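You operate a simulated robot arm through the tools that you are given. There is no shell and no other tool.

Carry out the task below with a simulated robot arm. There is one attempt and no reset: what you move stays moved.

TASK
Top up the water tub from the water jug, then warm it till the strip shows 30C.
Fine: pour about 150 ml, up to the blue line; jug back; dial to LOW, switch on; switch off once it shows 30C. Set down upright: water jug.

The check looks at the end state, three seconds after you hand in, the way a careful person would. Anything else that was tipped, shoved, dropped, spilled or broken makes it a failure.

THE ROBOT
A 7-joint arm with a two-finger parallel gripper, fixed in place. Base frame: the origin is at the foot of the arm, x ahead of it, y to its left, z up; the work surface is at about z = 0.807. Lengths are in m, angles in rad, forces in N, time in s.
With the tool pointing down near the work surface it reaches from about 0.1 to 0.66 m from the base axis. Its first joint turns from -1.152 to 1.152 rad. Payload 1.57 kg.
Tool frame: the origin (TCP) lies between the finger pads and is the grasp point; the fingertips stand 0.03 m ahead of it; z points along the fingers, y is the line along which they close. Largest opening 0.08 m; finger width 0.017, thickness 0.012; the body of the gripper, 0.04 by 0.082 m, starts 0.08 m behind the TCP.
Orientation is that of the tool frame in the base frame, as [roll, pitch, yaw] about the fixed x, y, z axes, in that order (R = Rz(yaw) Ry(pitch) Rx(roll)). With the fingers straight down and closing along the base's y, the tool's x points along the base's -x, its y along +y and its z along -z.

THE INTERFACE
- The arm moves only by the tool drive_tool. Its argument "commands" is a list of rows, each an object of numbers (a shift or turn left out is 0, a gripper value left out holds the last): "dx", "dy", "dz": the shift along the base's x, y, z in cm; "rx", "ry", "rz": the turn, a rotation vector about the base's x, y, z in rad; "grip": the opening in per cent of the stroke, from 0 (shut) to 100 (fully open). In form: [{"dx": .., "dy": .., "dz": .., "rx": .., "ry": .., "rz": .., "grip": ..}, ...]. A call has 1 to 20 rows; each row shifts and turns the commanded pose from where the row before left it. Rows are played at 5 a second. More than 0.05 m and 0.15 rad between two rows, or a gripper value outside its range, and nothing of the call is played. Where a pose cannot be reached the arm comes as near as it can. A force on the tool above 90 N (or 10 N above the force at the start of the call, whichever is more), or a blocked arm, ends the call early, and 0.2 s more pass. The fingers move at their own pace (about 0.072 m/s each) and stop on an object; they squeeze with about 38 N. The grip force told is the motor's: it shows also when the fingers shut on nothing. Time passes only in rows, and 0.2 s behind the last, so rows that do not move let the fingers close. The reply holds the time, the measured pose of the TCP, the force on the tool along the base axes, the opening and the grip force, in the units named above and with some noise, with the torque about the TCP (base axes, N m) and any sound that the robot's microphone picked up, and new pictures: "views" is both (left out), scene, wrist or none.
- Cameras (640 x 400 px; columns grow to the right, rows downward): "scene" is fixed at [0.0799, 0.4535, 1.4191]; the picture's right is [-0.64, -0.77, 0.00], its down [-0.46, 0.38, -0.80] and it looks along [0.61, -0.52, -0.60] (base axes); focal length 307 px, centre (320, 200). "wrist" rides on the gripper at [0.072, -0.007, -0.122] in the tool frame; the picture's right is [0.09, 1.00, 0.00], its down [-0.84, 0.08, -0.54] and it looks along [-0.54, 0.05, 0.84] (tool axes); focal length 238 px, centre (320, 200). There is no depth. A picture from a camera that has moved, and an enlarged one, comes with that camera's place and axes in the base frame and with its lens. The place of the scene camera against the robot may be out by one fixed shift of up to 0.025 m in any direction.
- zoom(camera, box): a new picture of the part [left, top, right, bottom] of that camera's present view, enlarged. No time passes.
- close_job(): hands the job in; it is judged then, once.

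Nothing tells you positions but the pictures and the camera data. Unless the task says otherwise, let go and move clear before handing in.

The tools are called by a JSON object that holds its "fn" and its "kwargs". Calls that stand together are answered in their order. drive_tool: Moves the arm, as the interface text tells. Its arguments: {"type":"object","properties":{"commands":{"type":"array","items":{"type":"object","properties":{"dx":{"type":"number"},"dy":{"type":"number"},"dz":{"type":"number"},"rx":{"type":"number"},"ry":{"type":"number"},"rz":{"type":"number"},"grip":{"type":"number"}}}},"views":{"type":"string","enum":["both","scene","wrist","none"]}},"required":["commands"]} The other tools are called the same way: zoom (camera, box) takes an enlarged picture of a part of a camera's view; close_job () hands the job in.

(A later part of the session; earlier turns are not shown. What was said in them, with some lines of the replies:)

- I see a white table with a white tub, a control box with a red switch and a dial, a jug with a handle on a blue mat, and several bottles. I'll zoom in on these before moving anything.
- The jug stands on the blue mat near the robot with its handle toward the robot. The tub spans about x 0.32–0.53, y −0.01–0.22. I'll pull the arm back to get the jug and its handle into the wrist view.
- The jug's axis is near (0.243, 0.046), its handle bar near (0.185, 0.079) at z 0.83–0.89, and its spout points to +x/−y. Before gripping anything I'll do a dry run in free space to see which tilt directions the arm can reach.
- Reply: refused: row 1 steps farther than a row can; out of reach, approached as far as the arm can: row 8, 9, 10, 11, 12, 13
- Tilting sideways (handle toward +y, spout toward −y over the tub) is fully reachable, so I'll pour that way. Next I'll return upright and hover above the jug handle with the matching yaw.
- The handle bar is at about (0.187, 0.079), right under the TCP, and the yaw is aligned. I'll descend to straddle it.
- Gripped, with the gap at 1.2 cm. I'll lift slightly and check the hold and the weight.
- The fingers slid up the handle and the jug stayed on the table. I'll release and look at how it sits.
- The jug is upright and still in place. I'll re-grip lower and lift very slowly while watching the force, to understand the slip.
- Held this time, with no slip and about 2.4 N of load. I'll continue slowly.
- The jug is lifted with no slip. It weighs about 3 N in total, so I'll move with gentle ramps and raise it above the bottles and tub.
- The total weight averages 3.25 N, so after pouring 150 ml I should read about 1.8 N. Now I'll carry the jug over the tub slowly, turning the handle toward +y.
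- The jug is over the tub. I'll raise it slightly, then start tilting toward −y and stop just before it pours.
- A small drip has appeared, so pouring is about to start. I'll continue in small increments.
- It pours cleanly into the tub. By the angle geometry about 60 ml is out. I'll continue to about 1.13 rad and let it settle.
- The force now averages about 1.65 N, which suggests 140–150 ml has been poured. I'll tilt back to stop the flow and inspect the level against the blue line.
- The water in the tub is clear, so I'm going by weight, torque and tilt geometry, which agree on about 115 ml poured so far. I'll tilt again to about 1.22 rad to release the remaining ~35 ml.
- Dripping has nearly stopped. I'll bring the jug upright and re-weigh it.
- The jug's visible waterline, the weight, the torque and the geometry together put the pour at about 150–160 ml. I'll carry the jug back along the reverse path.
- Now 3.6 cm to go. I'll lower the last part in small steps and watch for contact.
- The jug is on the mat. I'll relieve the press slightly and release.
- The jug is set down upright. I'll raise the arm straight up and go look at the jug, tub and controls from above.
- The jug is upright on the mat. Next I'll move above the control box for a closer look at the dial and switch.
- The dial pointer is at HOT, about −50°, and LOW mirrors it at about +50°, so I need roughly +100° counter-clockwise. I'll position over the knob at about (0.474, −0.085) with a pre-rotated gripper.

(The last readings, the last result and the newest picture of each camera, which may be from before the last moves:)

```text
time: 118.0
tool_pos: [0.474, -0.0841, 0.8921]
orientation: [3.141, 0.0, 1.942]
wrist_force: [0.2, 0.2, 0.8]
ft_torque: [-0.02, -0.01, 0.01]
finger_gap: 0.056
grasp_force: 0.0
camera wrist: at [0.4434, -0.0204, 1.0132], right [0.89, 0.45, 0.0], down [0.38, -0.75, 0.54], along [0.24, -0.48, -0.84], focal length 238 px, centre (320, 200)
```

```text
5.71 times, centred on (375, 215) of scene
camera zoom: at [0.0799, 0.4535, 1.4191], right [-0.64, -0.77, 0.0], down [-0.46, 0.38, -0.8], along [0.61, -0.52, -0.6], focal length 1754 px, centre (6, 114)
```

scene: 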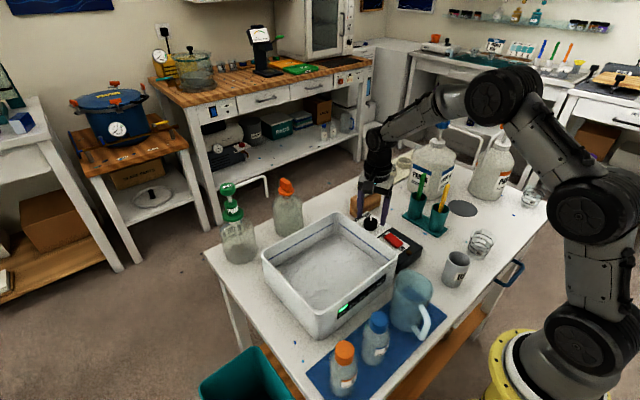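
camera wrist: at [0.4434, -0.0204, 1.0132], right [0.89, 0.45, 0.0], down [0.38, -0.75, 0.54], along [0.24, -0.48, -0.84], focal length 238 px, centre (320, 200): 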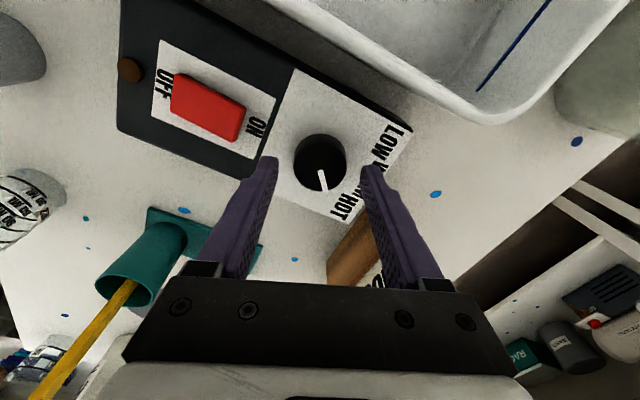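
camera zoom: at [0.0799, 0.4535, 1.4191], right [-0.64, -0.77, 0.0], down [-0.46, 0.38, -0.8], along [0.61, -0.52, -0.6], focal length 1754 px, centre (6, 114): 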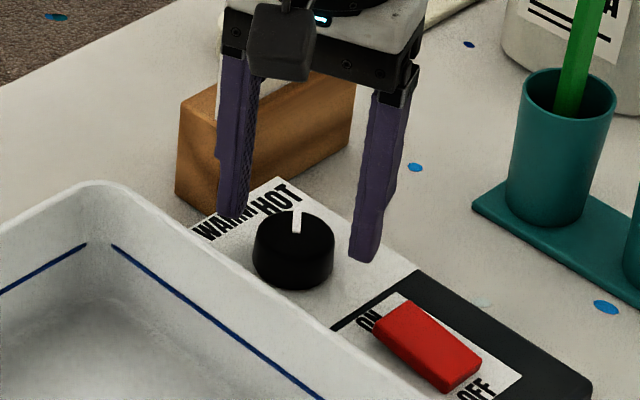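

{"fn": "drive_tool", "kwargs": {"commands": [{"dz": -0.6, "dx": 0.1}, {"dz": -0.5}, {"dz": -0.3}, {}], "views": "wrist"}}

{"fn": "zoom", "kwargs": {"camera": "wrist", "box": [230, 110, 410, 290]}}

{"fn": "zoom", "kwargs": {"camera": "scene", "box": [340, 180, 410, 250]}}

```text
time: 119.0
tool_pos: [0.4761, -0.0868, 0.8778]
orientation: [3.141, 0.0, 1.944]
wrist_force: [0.2, 0.3, -1.1]
ft_torque: [-0.01, -0.02, -0.01]
finger_gap: 0.0559
grasp_force: 0.0
camera wrist: at [0.4446, -0.0219, 0.9988], right [0.89, 0.45, 0.0], down [0.38, -0.75, 0.54], along [0.24, -0.48, -0.84], focal length 238 px, centre (320, 200)
```

wrist: 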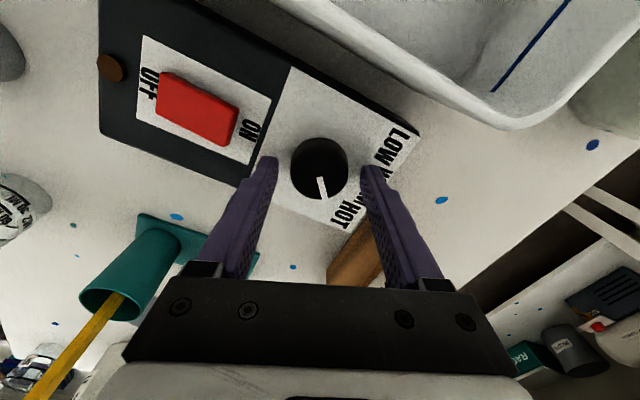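

```text
2.22 times, centred on (320, 200) of wrist
camera zoom: at [0.4446, -0.0219, 0.9988], right [0.89, 0.45, 0.0], down [0.38, -0.75, 0.54], along [0.24, -0.48, -0.84], focal length 530 px, centre (320, 200)
```

zoom: 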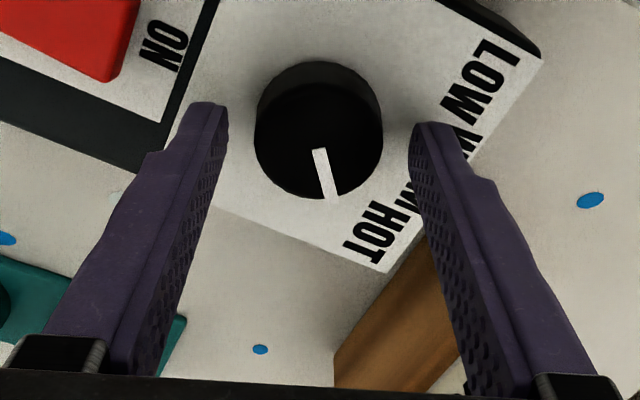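

```text
5.71 times, centred on (375, 215) of scene
camera zoom: at [0.0799, 0.4535, 1.4191], right [-0.64, -0.77, 0.0], down [-0.46, 0.38, -0.8], along [0.61, -0.52, -0.6], focal length 1754 px, centre (6, 114)
```

zoom: 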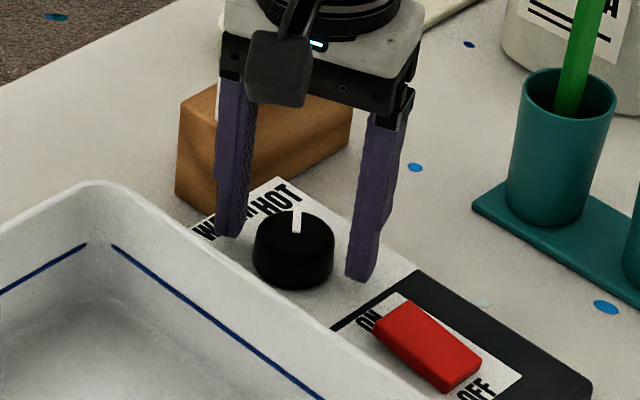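

{"fn": "drive_tool", "kwargs": {"commands": [{"dz": -0.3}, {"dz": -0.2}], "views": "none"}}

{"fn": "zoom", "kwargs": {"camera": "scene", "box": [350, 190, 390, 240]}}

{"fn": "drive_tool", "kwargs": {"commands": [{"grip": 50}, {"grip": 35}, {"grip": 0}, {}, {}], "views": "wrist"}}

{"fn": "zoom", "kwargs": {"camera": "wrist", "box": [230, 110, 410, 290]}}

```text
time: 119.6
tool_pos: [0.4759, -0.086, 0.8731]
orientation: [-3.141, 0.001, 1.941]
wrist_force: [0.6, -0.1, 0.2]
ft_torque: [0.02, -0.02, 0.02]
finger_gap: 0.056
grasp_force: 0.1
```

```text
8.00 times, centred on (370, 215) of scene
camera zoom: at [0.0799, 0.4535, 1.4191], right [-0.64, -0.77, 0.0], down [-0.46, 0.38, -0.8], along [0.61, -0.52, -0.6], focal length 2456 px, centre (-80, 80)
```

zoom: 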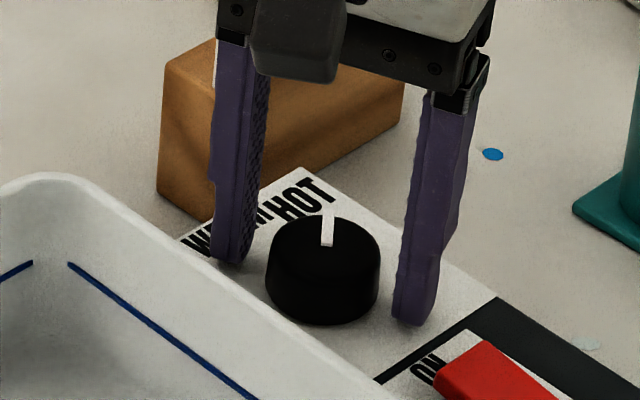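

```text
time: 120.8
tool_pos: [0.4756, -0.0844, 0.8728]
orientation: [-3.139, -0.001, 1.942]
wrist_force: [-8.7, -2.1, 3.1]
ft_torque: [-0.08, 0.29, 0.02]
finger_gap: 0.0393
grasp_force: 44.9
camera wrist: at [0.4443, -0.0216, 0.9942], right [0.89, 0.45, 0.0], down [0.38, -0.75, 0.54], along [0.24, -0.48, -0.84], focal length 238 px, centre (320, 200)
```

wrist: 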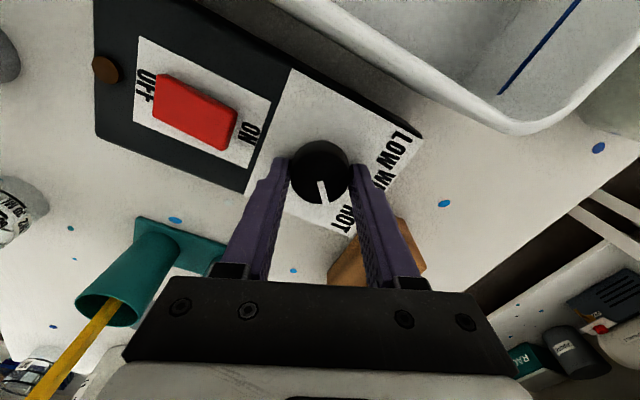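

```text
2.22 times, centred on (320, 200) of wrist
camera zoom: at [0.4443, -0.0216, 0.9942], right [0.89, 0.45, 0.0], down [0.38, -0.75, 0.54], along [0.24, -0.48, -0.84], focal length 530 px, centre (320, 200)
```

zoom: 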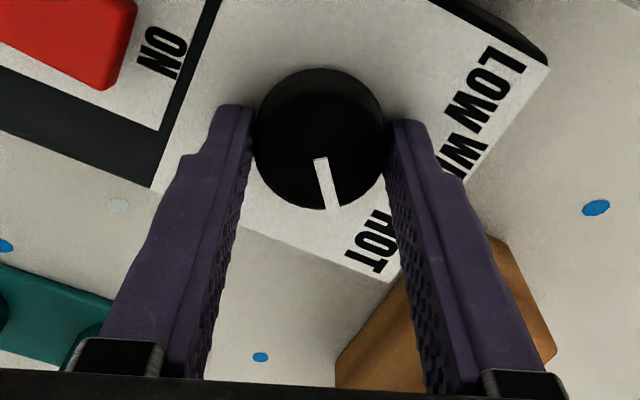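

The knob is gripped with a small side load. I'll relieve it by shifting about 1 mm.

{"fn": "drive_tool", "kwargs": {"commands": [{"dx": -0.08, "dy": -0.02}, {}], "views": "none"}}

```text
time: 121.4
tool_pos: [0.4751, -0.0855, 0.8726]
orientation: [3.141, -0.001, 1.941]
wrist_force: [-8.8, -0.8, 3.9]
ft_torque: [0.09, 0.47, 0.01]
finger_gap: 0.0393
grasp_force: 44.3
```

{"fn": "drive_tool", "kwargs": {"commands": [{"rz": 0.05}, {"rz": 0.1}, {"rz": 0.1}, {}], "views": "wrist"}}

{"fn": "zoom", "kwargs": {"camera": "wrist", "box": [230, 110, 410, 290]}}

```text
time: 122.4
tool_pos: [0.4767, -0.0862, 0.8728]
orientation: [3.14, -0.001, 2.194]
wrist_force: [-4.0, 0.4, 3.4]
ft_torque: [0.39, 0.15, 0.01]
finger_gap: 0.0395
grasp_force: 44.4
camera wrist: at [0.4289, -0.0315, 0.994], right [0.75, 0.66, 0.0], down [0.55, -0.63, 0.54], along [0.36, -0.41, -0.84], focal length 238 px, centre (320, 200)
```

wrist: 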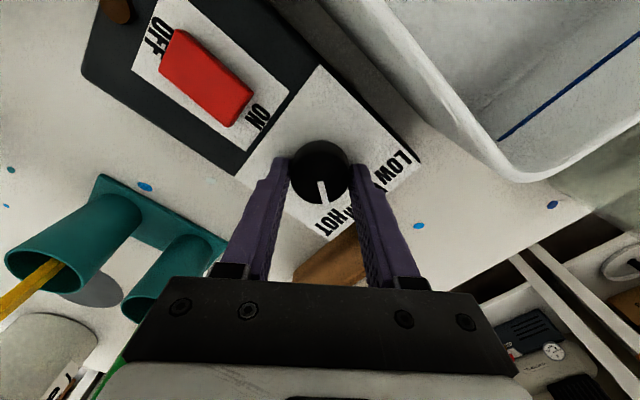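

```text
2.22 times, centred on (320, 200) of wrist
camera zoom: at [0.4289, -0.0315, 0.994], right [0.75, 0.66, 0.0], down [0.55, -0.63, 0.54], along [0.36, -0.41, -0.84], focal length 530 px, centre (320, 200)
```

zoom: 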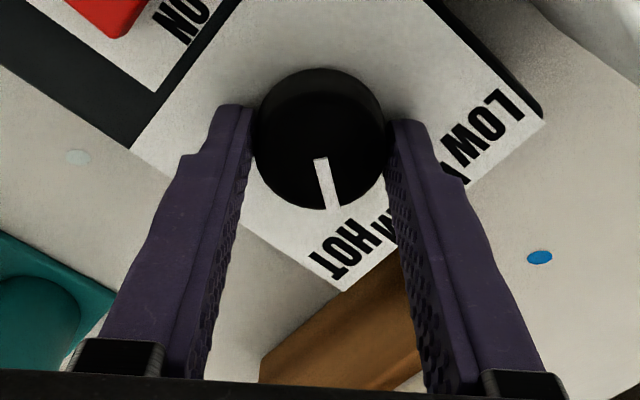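

The knob turns with the gripper. I'll continue the turn.

{"fn": "drive_tool", "kwargs": {"commands": [{"rz": 0.1}, {"rz": 0.1}, {"rz": 0.1}, {"rz": 0.1}, {"rz": 0.1}, {"rz": 0.1}, {"rz": 0.1}, {"rz": 0.1}, {"rz": 0.1}, {"rz": 0.1}, {"rz": 0.1}, {"rz": 0.1}, {}], "views": "both"}}

{"fn": "zoom", "kwargs": {"camera": "wrist", "box": [230, 110, 410, 290]}}

```text
time: 125.2
tool_pos: [0.4764, -0.0854, 0.8737]
orientation: [-3.141, 0.0, -2.889]
wrist_force: [9.9, 11.0, -4.0]
ft_torque: [0.24, 0.09, 0.0]
finger_gap: 0.0397
grasp_force: 44.5
camera wrist: at [0.4087, -0.1096, 0.9941], right [-0.34, 0.94, 0.0], down [0.79, 0.28, 0.54], along [0.51, 0.18, -0.84], focal length 238 px, centre (320, 200)
```

scene: 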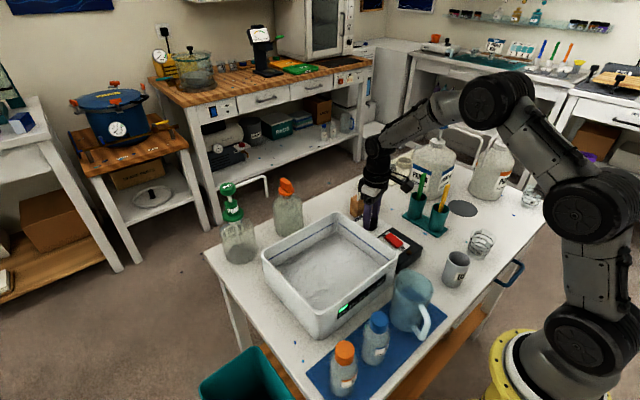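
wrist: 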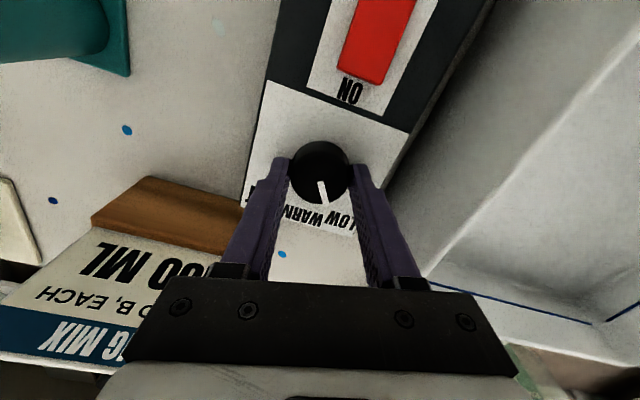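

```text
2.22 times, centred on (320, 200) of wrist
camera zoom: at [0.4087, -0.1096, 0.9941], right [-0.34, 0.94, 0.0], down [0.79, 0.28, 0.54], along [0.51, 0.18, -0.84], focal length 530 px, centre (320, 200)
```

zoom: 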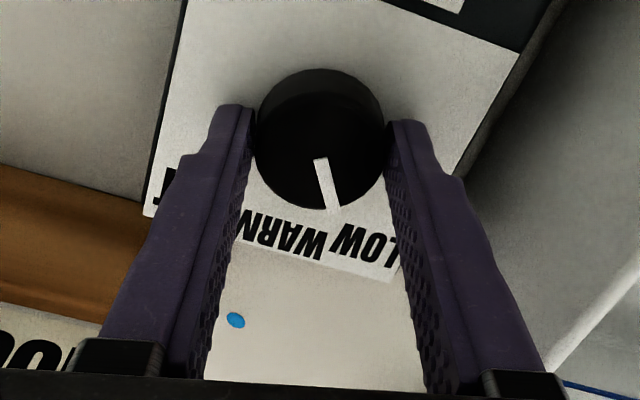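

{"fn": "drive_tool", "kwargs": {"commands": [{"rz": 0.1}, {"rz": 0.1}, {"rz": 0.09}, {}], "views": "both"}}

{"fn": "zoom", "kwargs": {"camera": "wrist", "box": [230, 110, 410, 290]}}

```text
time: 126.2
tool_pos: [0.4752, -0.086, 0.8726]
orientation: [-3.14, 0.002, -2.598]
wrist_force: [6.7, 14.3, 3.7]
ft_torque: [0.55, -0.27, -0.03]
finger_gap: 0.0394
grasp_force: 44.8
camera wrist: at [0.4182, -0.1277, 0.994], right [-0.59, 0.81, 0.0], down [0.68, 0.5, 0.54], along [0.44, 0.32, -0.84], focal length 238 px, centre (320, 200)
```

scene: 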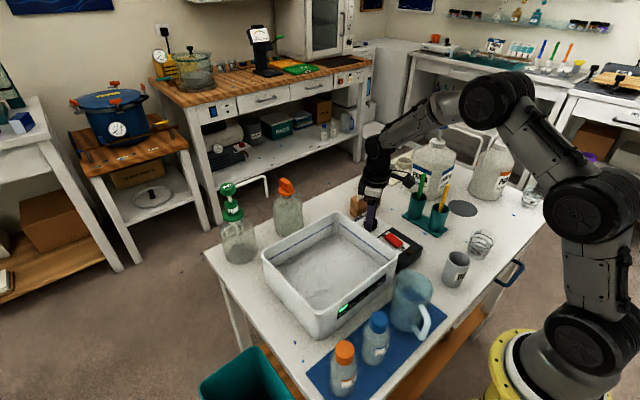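
wrist: 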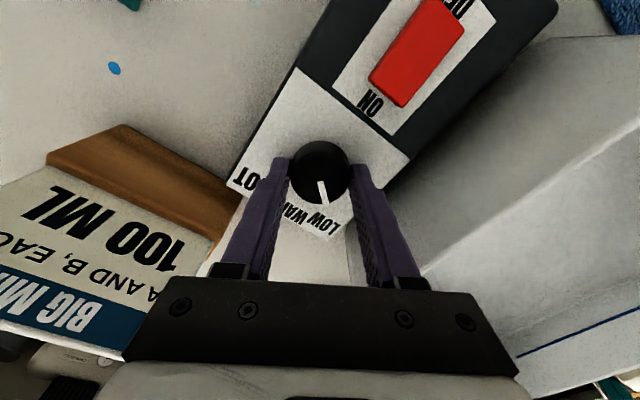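

```text
2.22 times, centred on (320, 200) of wrist
camera zoom: at [0.4182, -0.1277, 0.994], right [-0.59, 0.81, 0.0], down [0.68, 0.5, 0.54], along [0.44, 0.32, -0.84], focal length 530 px, centre (320, 200)
```

zoom: 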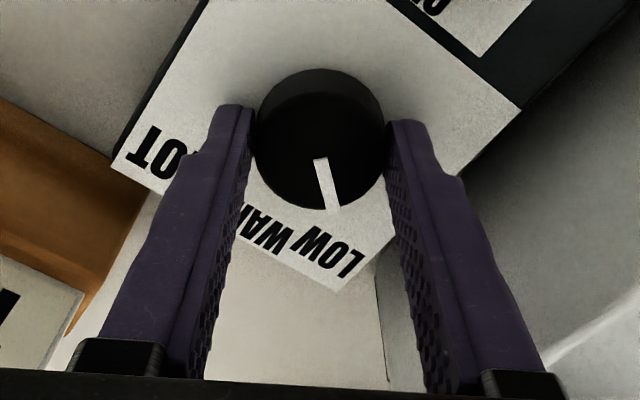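

The pointer now points at LOW. I'll release and rise to check.

{"fn": "drive_tool", "kwargs": {"commands": [{"grip": 60}, {"grip": 70}, {}, {"dz": 1}, {"dz": 3}, {"dz": 4}, {"dz": 4, "rz": -0.1}, {"dx": -4, "rz": -0.15}, {"dx": -4, "rz": -0.15}, {"dx": -2, "rz": -0.14}, {}], "views": "both"}}

{"fn": "zoom", "kwargs": {"camera": "wrist", "box": [270, 100, 370, 230]}}

{"fn": "zoom", "kwargs": {"camera": "scene", "box": [345, 200, 425, 270]}}

```text
time: 128.6
tool_pos: [0.3742, -0.0857, 0.9933]
orientation: [-3.14, 0.001, 3.14]
wrist_force: [-0.7, 0.8, -0.1]
ft_torque: [0.0, -0.01, 0.01]
finger_gap: 0.0559
grasp_force: 0.1
camera wrist: at [0.3035, -0.0928, 1.1138], right [-0.09, 1.0, 0.0], down [0.84, 0.08, 0.54], along [0.54, 0.05, -0.84], focal length 238 px, centre (320, 200)
```

scene: 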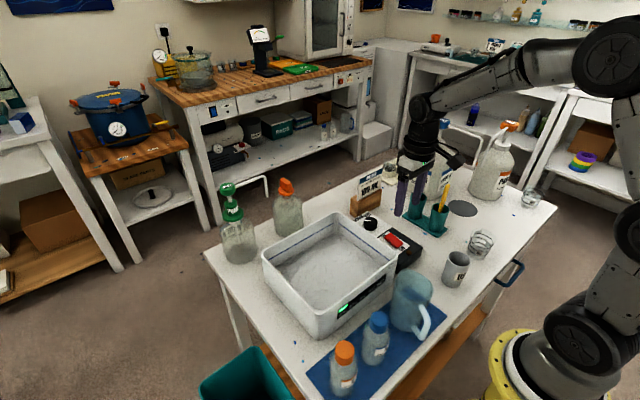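
wrist: 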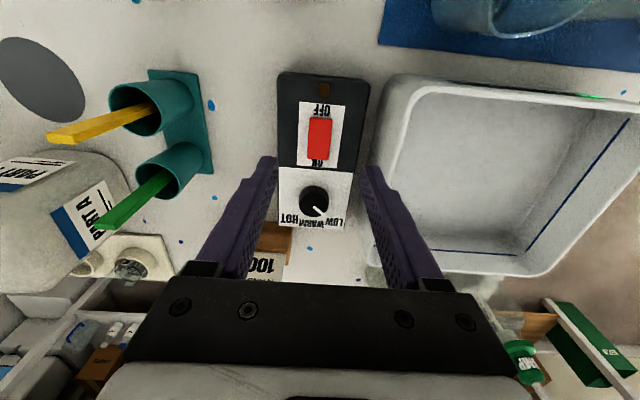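

```text
3.08 times, centred on (320, 165) of wrist
camera zoom: at [0.3035, -0.0928, 1.1138], right [-0.09, 1.0, 0.0], down [0.84, 0.08, 0.54], along [0.54, 0.05, -0.84], focal length 733 px, centre (320, 308)
```

zoom: 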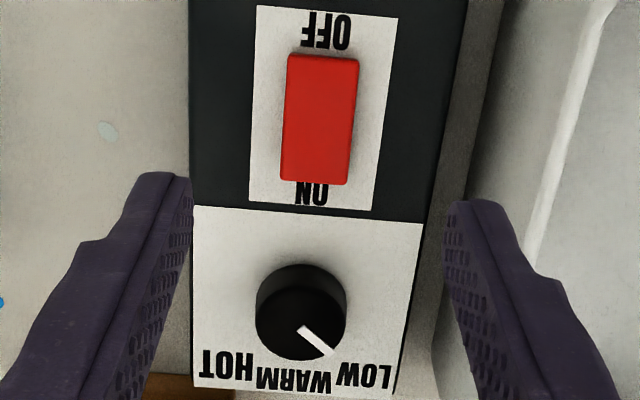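

```text
5.71 times, centred on (385, 235) of scene
camera zoom: at [0.0798, 0.4535, 1.4191], right [-0.64, -0.77, 0.0], down [-0.46, 0.38, -0.8], along [0.61, -0.52, -0.6], focal length 1754 px, centre (-51, 0)
```

zoom: 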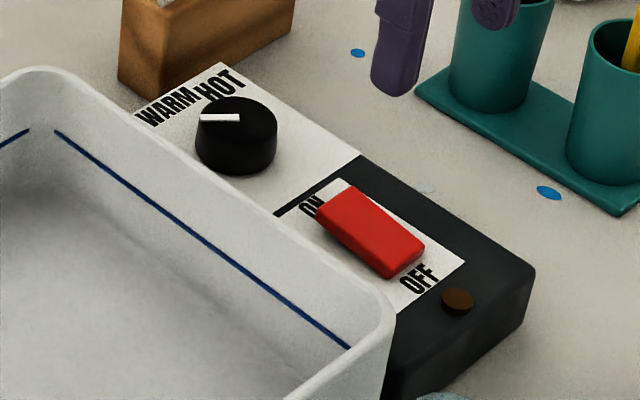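

The dial is at LOW. Now I'll close the fingers and position over the ON end of the rocker at about (0.405, −0.085).

{"fn": "drive_tool", "kwargs": {"commands": [{"dx": 1.5, "grip": 0}, {"dx": 1.6, "dy": 0.1}, {"dz": -3}, {"dz": -3}, {"dz": -2}, {}], "views": "both"}}

{"fn": "zoom", "kwargs": {"camera": "wrist", "box": [260, 100, 380, 230]}}

{"fn": "zoom", "kwargs": {"camera": "scene", "box": [350, 200, 430, 270]}}

```text
time: 130.0
tool_pos: [0.4064, -0.0834, 0.9117]
orientation: [-3.141, -0.001, -3.14]
wrist_force: [-0.5, 0.2, -0.1]
ft_torque: [-0.01, 0.0, 0.0]
finger_gap: 0.0
grasp_force: 21.2
camera wrist: at [0.3357, -0.0908, 1.0339], right [-0.09, 1.0, 0.0], down [0.84, 0.08, 0.54], along [0.54, 0.05, -0.84], focal length 238 px, centre (320, 200)
```

scene: 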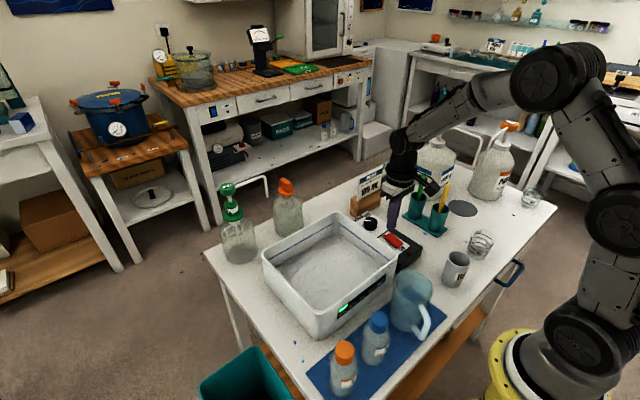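
wrist: 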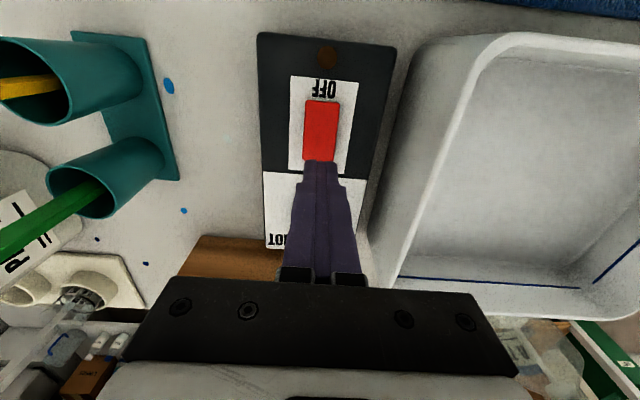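

```text
3.08 times, centred on (320, 165) of wrist
camera zoom: at [0.3357, -0.0908, 1.0339], right [-0.09, 1.0, 0.0], down [0.84, 0.08, 0.54], along [0.54, 0.05, -0.84], focal length 733 px, centre (320, 308)
```

zoom: 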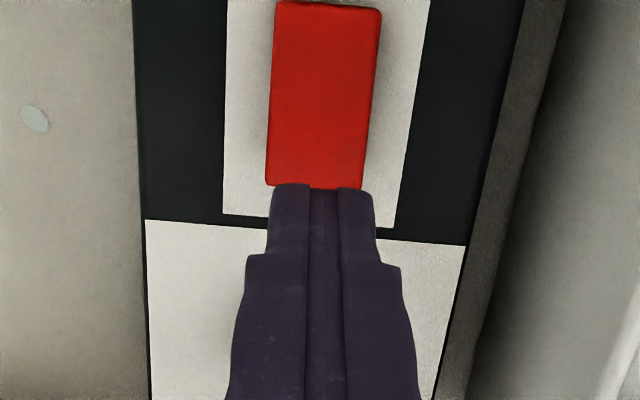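

```text
5.71 times, centred on (390, 235) of scene
camera zoom: at [0.0799, 0.4535, 1.4191], right [-0.64, -0.77, 0.0], down [-0.46, 0.38, -0.8], along [0.61, -0.52, -0.6], focal length 1754 px, centre (-80, 0)
```

zoom: 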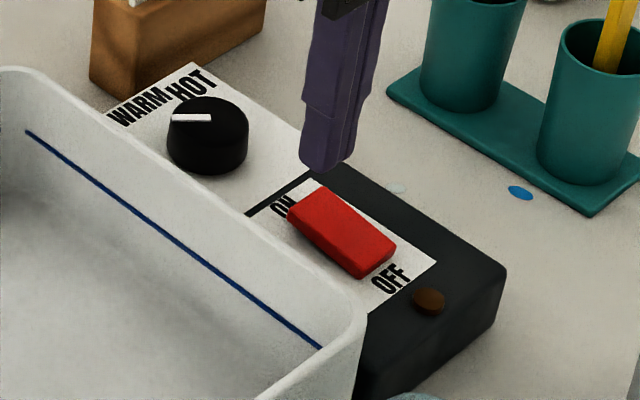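

{"fn": "drive_tool", "kwargs": {"commands": [{"dx": -0.3, "dy": -0.15, "dz": -0.8}, {"dz": -0.4}, {}], "views": "none"}}

{"fn": "zoom", "kwargs": {"camera": "scene", "box": [365, 205, 415, 260]}}

{"fn": "drive_tool", "kwargs": {"commands": [{"dz": -0.3}], "views": "none"}}

{"fn": "drive_tool", "kwargs": {"commands": [{"dz": -0.3}], "views": "none"}}

{"fn": "zoom", "kwargs": {"camera": "scene", "box": [365, 205, 415, 260]}}

```text
time: 130.8
tool_pos: [0.4039, -0.086, 0.899]
orientation: [3.141, 0.0, -3.14]
wrist_force: [0.2, 0.6, 0.0]
ft_torque: [-0.01, 0.0, 0.0]
finger_gap: 0.0
grasp_force: 21.5
```

```text
7.27 times, centred on (390, 232) of scene
camera zoom: at [0.0799, 0.4535, 1.4191], right [-0.64, -0.77, 0.0], down [-0.46, 0.38, -0.8], along [0.61, -0.52, -0.6], focal length 2232 px, centre (-189, -36)
```

zoom: 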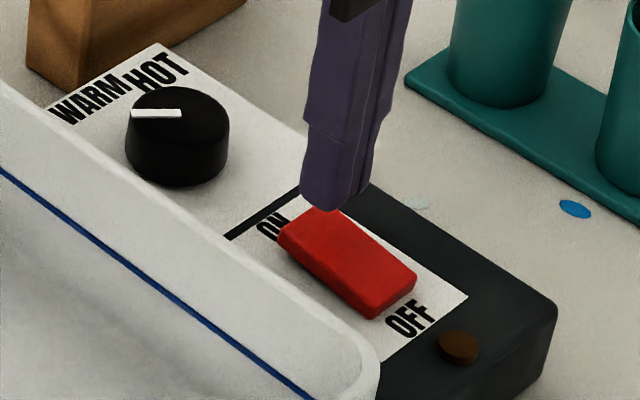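

```text
time: 131.2
tool_pos: [0.4034, -0.086, 0.8962]
orientation: [-3.141, 0.001, -3.141]
wrist_force: [-0.1, 0.1, 0.2]
ft_torque: [-0.05, -0.02, 0.01]
finger_gap: 0.0003
grasp_force: 21.5
```

```text
time: 131.6
tool_pos: [0.4029, -0.0856, 0.8943]
orientation: [3.141, 0.0, -3.14]
wrist_force: [0.3, 0.1, -0.1]
ft_torque: [0.03, -0.03, 0.01]
finger_gap: 0.0
grasp_force: 20.8
```

```text
7.27 times, centred on (390, 232) of scene
camera zoom: at [0.0799, 0.4535, 1.4191], right [-0.64, -0.77, 0.0], down [-0.46, 0.38, -0.8], along [0.61, -0.52, -0.6], focal length 2232 px, centre (-189, -36)
```

zoom: 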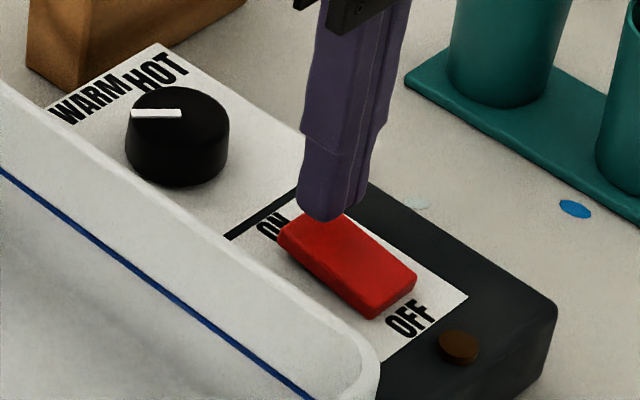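

{"fn": "drive_tool", "kwargs": {"commands": [{"dz": -0.3}], "views": "none"}}

{"fn": "drive_tool", "kwargs": {"commands": [{"dz": -0.2}], "views": "none"}}

{"fn": "drive_tool", "kwargs": {"commands": [{"dz": -0.2}], "views": "none"}}

{"fn": "zoom", "kwargs": {"camera": "scene", "box": [365, 205, 415, 260]}}

```text
time: 132.0
tool_pos: [0.4037, -0.0849, 0.8916]
orientation: [-3.141, 0.0, -3.139]
wrist_force: [0.0, -0.3, -0.3]
ft_torque: [0.02, -0.02, 0.01]
finger_gap: 0.0
grasp_force: 21.3
```

```text
time: 132.4
tool_pos: [0.4029, -0.0858, 0.8894]
orientation: [3.139, -0.001, -3.139]
wrist_force: [0.5, 0.0, -0.3]
ft_torque: [0.0, 0.0, 0.0]
finger_gap: 0.0
grasp_force: 21.0
```

```text
time: 132.8
tool_pos: [0.4026, -0.086, 0.8862]
orientation: [3.142, 0.001, -3.139]
wrist_force: [0.3, 0.2, -0.3]
ft_torque: [0.0, -0.01, -0.01]
finger_gap: 0.0002
grasp_force: 21.4
```

```text
7.27 times, centred on (390, 232) of scene
camera zoom: at [0.0799, 0.4535, 1.4191], right [-0.64, -0.77, 0.0], down [-0.46, 0.38, -0.8], along [0.61, -0.52, -0.6], focal length 2232 px, centre (-189, -36)
```

zoom: 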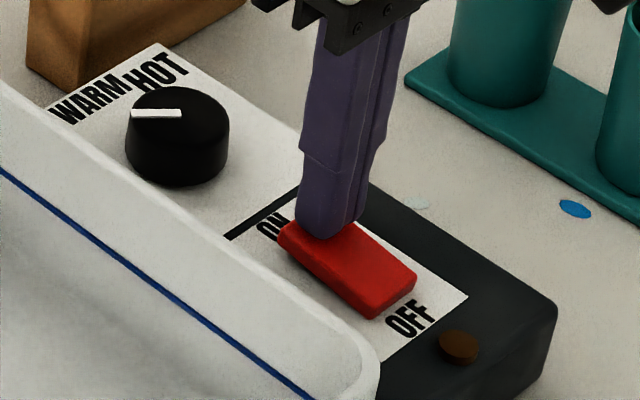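

Nearly touching. I'll continue pressing in small steps.

{"fn": "drive_tool", "kwargs": {"commands": [{"dz": -0.2}], "views": "none"}}

{"fn": "drive_tool", "kwargs": {"commands": [{"dz": -0.2}], "views": "none"}}

{"fn": "drive_tool", "kwargs": {"commands": [{"dz": -0.2}], "views": "none"}}

{"fn": "zoom", "kwargs": {"camera": "scene", "box": [365, 205, 415, 260]}}

```text
time: 133.2
tool_pos: [0.4045, -0.086, 0.8847]
orientation: [3.14, 0.001, -3.14]
wrist_force: [0.2, 0.6, 1.1]
ft_torque: [-0.01, 0.04, 0.0]
finger_gap: 0.0001
grasp_force: 21.2
```

```text
time: 133.6
tool_pos: [0.4043, -0.0862, 0.8833]
orientation: [3.141, 0.002, -3.141]
wrist_force: [-0.4, 0.2, -0.1]
ft_torque: [-0.02, -0.03, -0.01]
finger_gap: 0.0001
grasp_force: 20.9
```

```text
time: 134.0
tool_pos: [0.4036, -0.0857, 0.8824]
orientation: [-3.141, 0.002, -3.141]
wrist_force: [0.7, -0.2, 3.7]
ft_torque: [0.03, -0.02, 0.01]
finger_gap: 0.0
grasp_force: 21.9
```

```text
7.27 times, centred on (390, 232) of scene
camera zoom: at [0.0798, 0.4536, 1.4191], right [-0.64, -0.77, 0.0], down [-0.46, 0.38, -0.8], along [0.61, -0.52, -0.6], focal length 2232 px, centre (-189, -36)
```

zoom: 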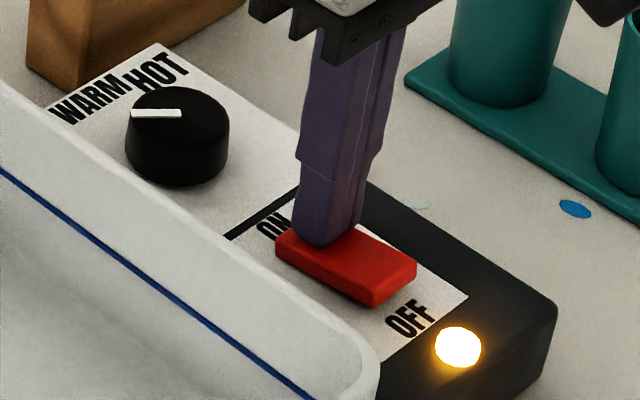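

The lamp is lit, so the heater is on. I'll move to just above the OFF end and watch the strip.

{"fn": "drive_tool", "kwargs": {"commands": [{"dz": 1.2}, {"dx": -1.5}, {"dx": -1.4}], "views": "none"}}

{"fn": "zoom", "kwargs": {"camera": "scene", "box": [320, 220, 420, 330]}}

{"fn": "drive_tool", "kwargs": {"commands": [{"dz": -0.5}], "views": "none"}}

{"fn": "zoom", "kwargs": {"camera": "scene", "box": [320, 220, 420, 330]}}

```text
time: 134.8
tool_pos: [0.3732, -0.0863, 0.8933]
orientation: [-3.14, 0.001, -3.14]
wrist_force: [-0.3, -0.5, -0.6]
ft_torque: [0.0, 0.0, -0.02]
finger_gap: 0.0
grasp_force: 21.4
```

```text
3.64 times, centred on (370, 275) of scene
camera zoom: at [0.0799, 0.4535, 1.4191], right [-0.64, -0.77, 0.0], down [-0.46, 0.38, -0.8], along [0.61, -0.52, -0.6], focal length 1116 px, centre (138, -73)
```

zoom: 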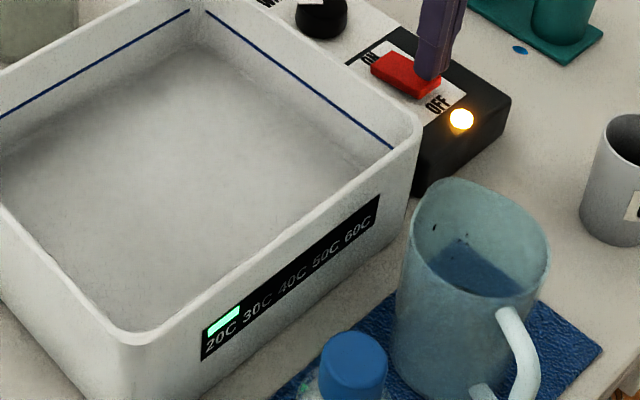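

```text
time: 135.2
tool_pos: [0.374, -0.0858, 0.8883]
orientation: [-3.14, 0.001, -3.139]
wrist_force: [0.8, 0.2, -0.3]
ft_torque: [0.0, 0.01, -0.03]
finger_gap: 0.0
grasp_force: 21.3
```

```text
3.64 times, centred on (370, 275) of scene
camera zoom: at [0.0799, 0.4535, 1.4191], right [-0.64, -0.77, 0.0], down [-0.46, 0.38, -0.8], along [0.61, -0.52, -0.6], focal length 1116 px, centre (138, -73)
```

zoom: 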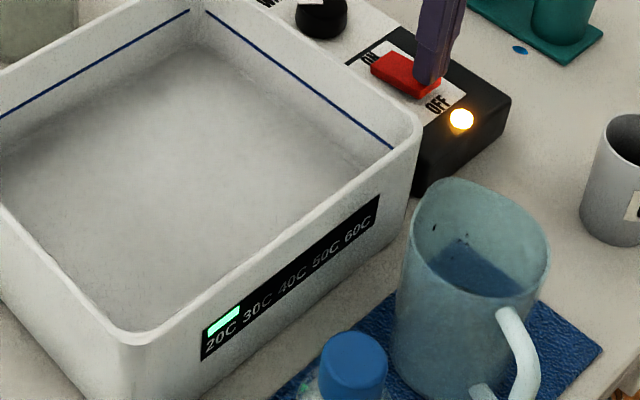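

{"fn": "drive_tool", "kwargs": {"commands": [{}, {}, {}, {}, {}], "views": "none"}}

{"fn": "zoom", "kwargs": {"camera": "scene", "box": [330, 270, 400, 330]}}

{"fn": "drive_tool", "kwargs": {"commands": [{}, {}, {}, {}, {}], "views": "none"}}

{"fn": "zoom", "kwargs": {"camera": "scene", "box": [330, 270, 400, 330]}}

```text
time: 136.4
tool_pos: [0.3751, -0.0864, 0.8884]
orientation: [3.141, 0.001, -3.139]
wrist_force: [0.0, 0.0, -0.5]
ft_torque: [0.01, 0.01, 0.0]
finger_gap: 0.0
grasp_force: 20.8
```

```text
6.67 times, centred on (365, 300) of scene
camera zoom: at [0.0799, 0.4535, 1.4191], right [-0.64, -0.77, 0.0], down [-0.46, 0.38, -0.8], along [0.61, -0.52, -0.6], focal length 2046 px, centre (20, -467)
```

zoom: 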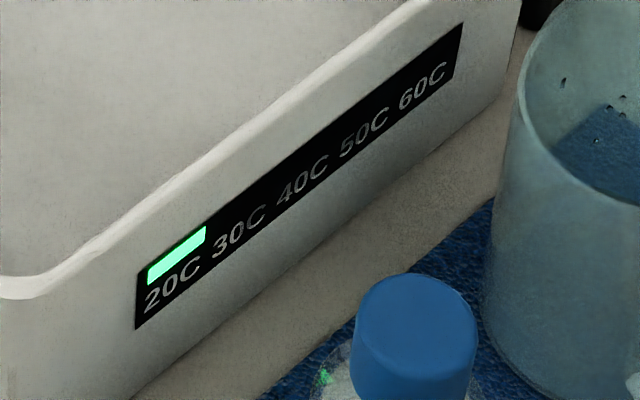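

```text
time: 137.6
tool_pos: [0.3747, -0.0861, 0.8871]
orientation: [-3.141, -0.001, -3.139]
wrist_force: [0.7, 0.9, 0.9]
ft_torque: [-0.02, 0.0, -0.02]
finger_gap: 0.0002
grasp_force: 21.6
```

```text
6.67 times, centred on (365, 300) of scene
camera zoom: at [0.0799, 0.4535, 1.4191], right [-0.64, -0.77, 0.0], down [-0.46, 0.38, -0.8], along [0.61, -0.52, -0.6], focal length 2046 px, centre (20, -467)
```

zoom: 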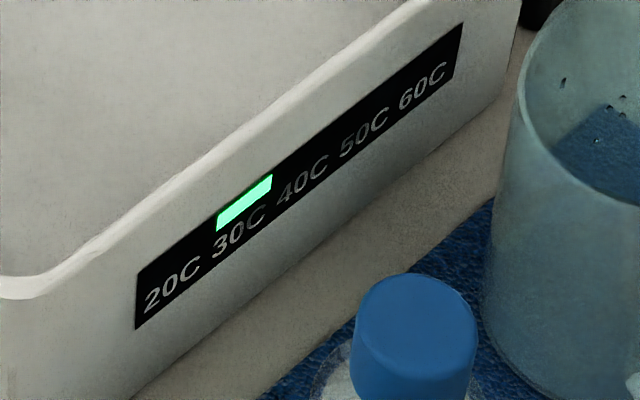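

The strip shows 30C, so I'm pressing OFF now.

{"fn": "drive_tool", "kwargs": {"commands": [{"dz": -0.4}, {"dz": -0.3}], "views": "none"}}

{"fn": "zoom", "kwargs": {"camera": "scene", "box": [330, 220, 420, 330]}}

```text
time: 138.2
tool_pos: [0.3737, -0.0857, 0.8809]
orientation: [3.14, 0.0, -3.138]
wrist_force: [-0.4, 0.4, -0.2]
ft_torque: [-0.01, 0.0, 0.01]
finger_gap: 0.0
grasp_force: 21.0
```

```text
3.64 times, centred on (375, 275) of scene
camera zoom: at [0.0799, 0.4535, 1.4191], right [-0.64, -0.77, 0.0], down [-0.46, 0.38, -0.8], along [0.61, -0.52, -0.6], focal length 1116 px, centre (120, -73)
```

zoom: 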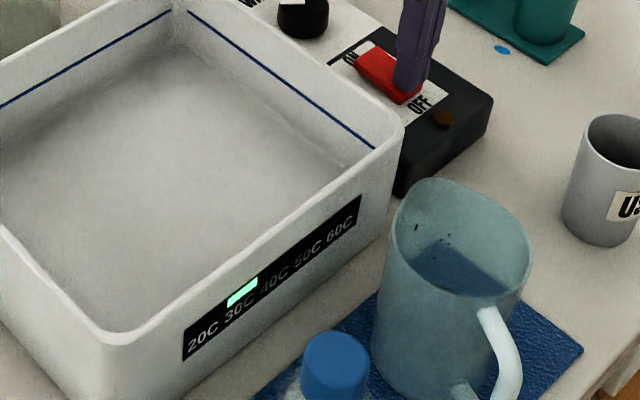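

The lamp is off and the strip holds at 30C. I'll rise clear and verify everything.

{"fn": "drive_tool", "kwargs": {"commands": [{"dz": 2}, {"dz": 4}, {"dz": 4}, {"dz": 4}, {}], "views": "both"}}

{"fn": "zoom", "kwargs": {"camera": "scene", "box": [250, 200, 430, 340]}}

{"fn": "zoom", "kwargs": {"camera": "wrist", "box": [370, 60, 640, 280]}}

{"fn": "zoom", "kwargs": {"camera": "wrist", "box": [270, 60, 380, 240]}}

```text
time: 139.4
tool_pos: [0.3761, -0.0853, 1.0224]
orientation: [-3.141, 0.0, -3.139]
wrist_force: [-0.7, -0.3, -0.3]
ft_torque: [-0.01, 0.04, -0.03]
finger_gap: 0.0
grasp_force: 21.1
camera wrist: at [0.3053, -0.0934, 1.1443], right [-0.09, 1.0, 0.0], down [0.84, 0.08, 0.54], along [0.54, 0.05, -0.84], focal length 238 px, centre (320, 200)
```

scene: 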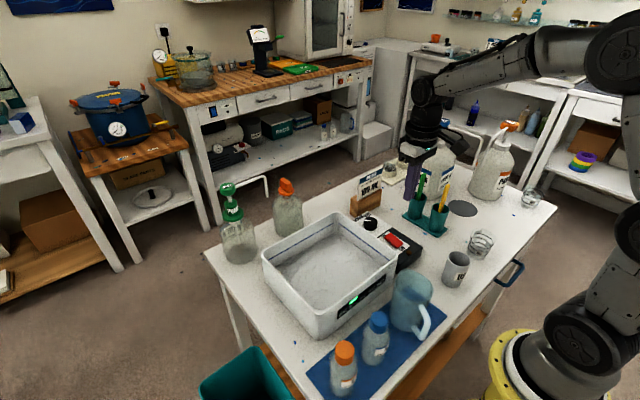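
wrist: 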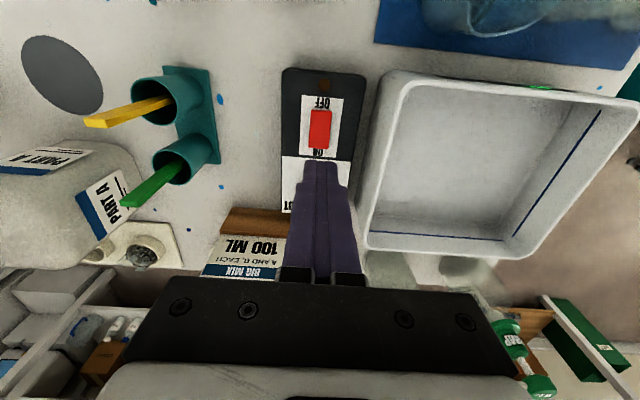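

```text
2.86 times, centred on (340, 270) of scene
camera zoom: at [0.0799, 0.4535, 1.4191], right [-0.64, -0.77, 0.0], down [-0.46, 0.38, -0.8], along [0.61, -0.52, -0.6], focal length 877 px, centre (263, 0)
```

zoom: 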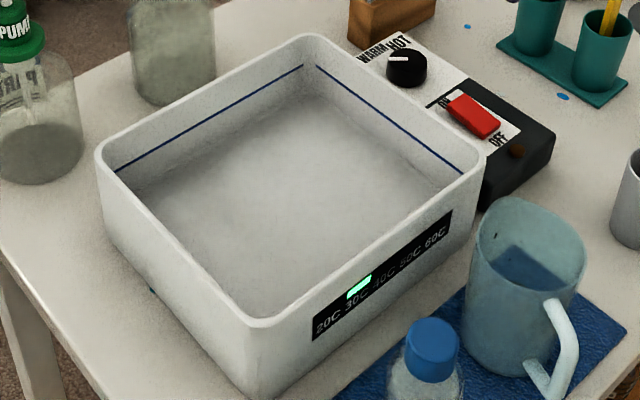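

```text
1.82 times, centred on (505, 170) of wrist
camera zoom: at [0.3053, -0.0934, 1.1443], right [-0.09, 1.0, 0.0], down [0.84, 0.08, 0.54], along [0.54, 0.05, -0.84], focal length 433 px, centre (-16, 254)
```

zoom: 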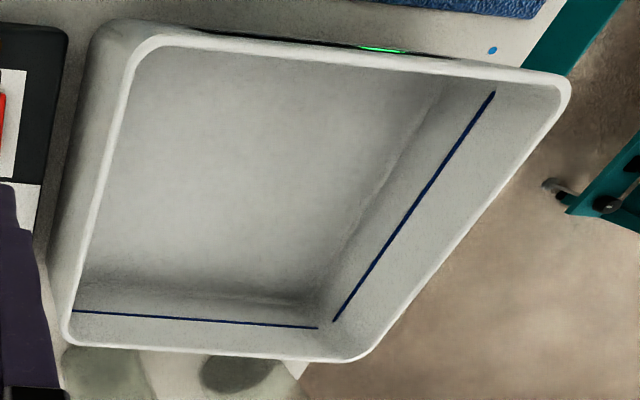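

```text
2.22 times, centred on (325, 150) of wrist
camera zoom: at [0.3053, -0.0934, 1.1443], right [-0.09, 1.0, 0.0], down [0.84, 0.08, 0.54], along [0.54, 0.05, -0.84], focal length 530 px, centre (309, 311)
```

zoom: 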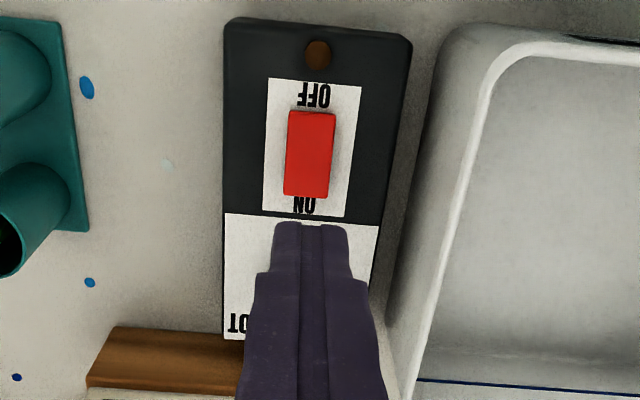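

The end state checks out:
- **Switch and dial:** the switch is OFF with its lamp out, and the dial is at LOW.
- **Strip:** it shows 30C.
- **Jug:** it stands upright on its mat.
- **Arm:** it is clear of everything.

The water in the tub is too clear to see against the blue line, so the 150 ml is my estimate from weight and tilt. I'm handing in.

{"fn": "close_job", "kwargs": {}}

```text
The job is handed in.
```

I topped up the tub and warmed it to 30C, then handed the job in. The amount poured is my estimate, because the water was too clear to see against the blue line.

- **Pour:** I put it at about 150–160 ml. The tilt angle and the torque change gave about 141–144 ml. The weight change alone read higher, at about 185–205 ml. If the amount is off, it is more likely slightly over than under.
- **Jug:** it is back upright on its mat in its original spot. On the first lift the fingers slid up the handle while the jug stayed on the mat, so I gripped again and lifted more slowly.
- **Heating:** I turned the dial from HOT to LOW and switched on. The strip showed 30C within about four seconds, so I switched off straight away. At the last look before hand-in, the lamp was out and the strip still showed 30C.
- **Surroundings:** I saw nothing tipped or knocked. I saw no water land outside the tub.
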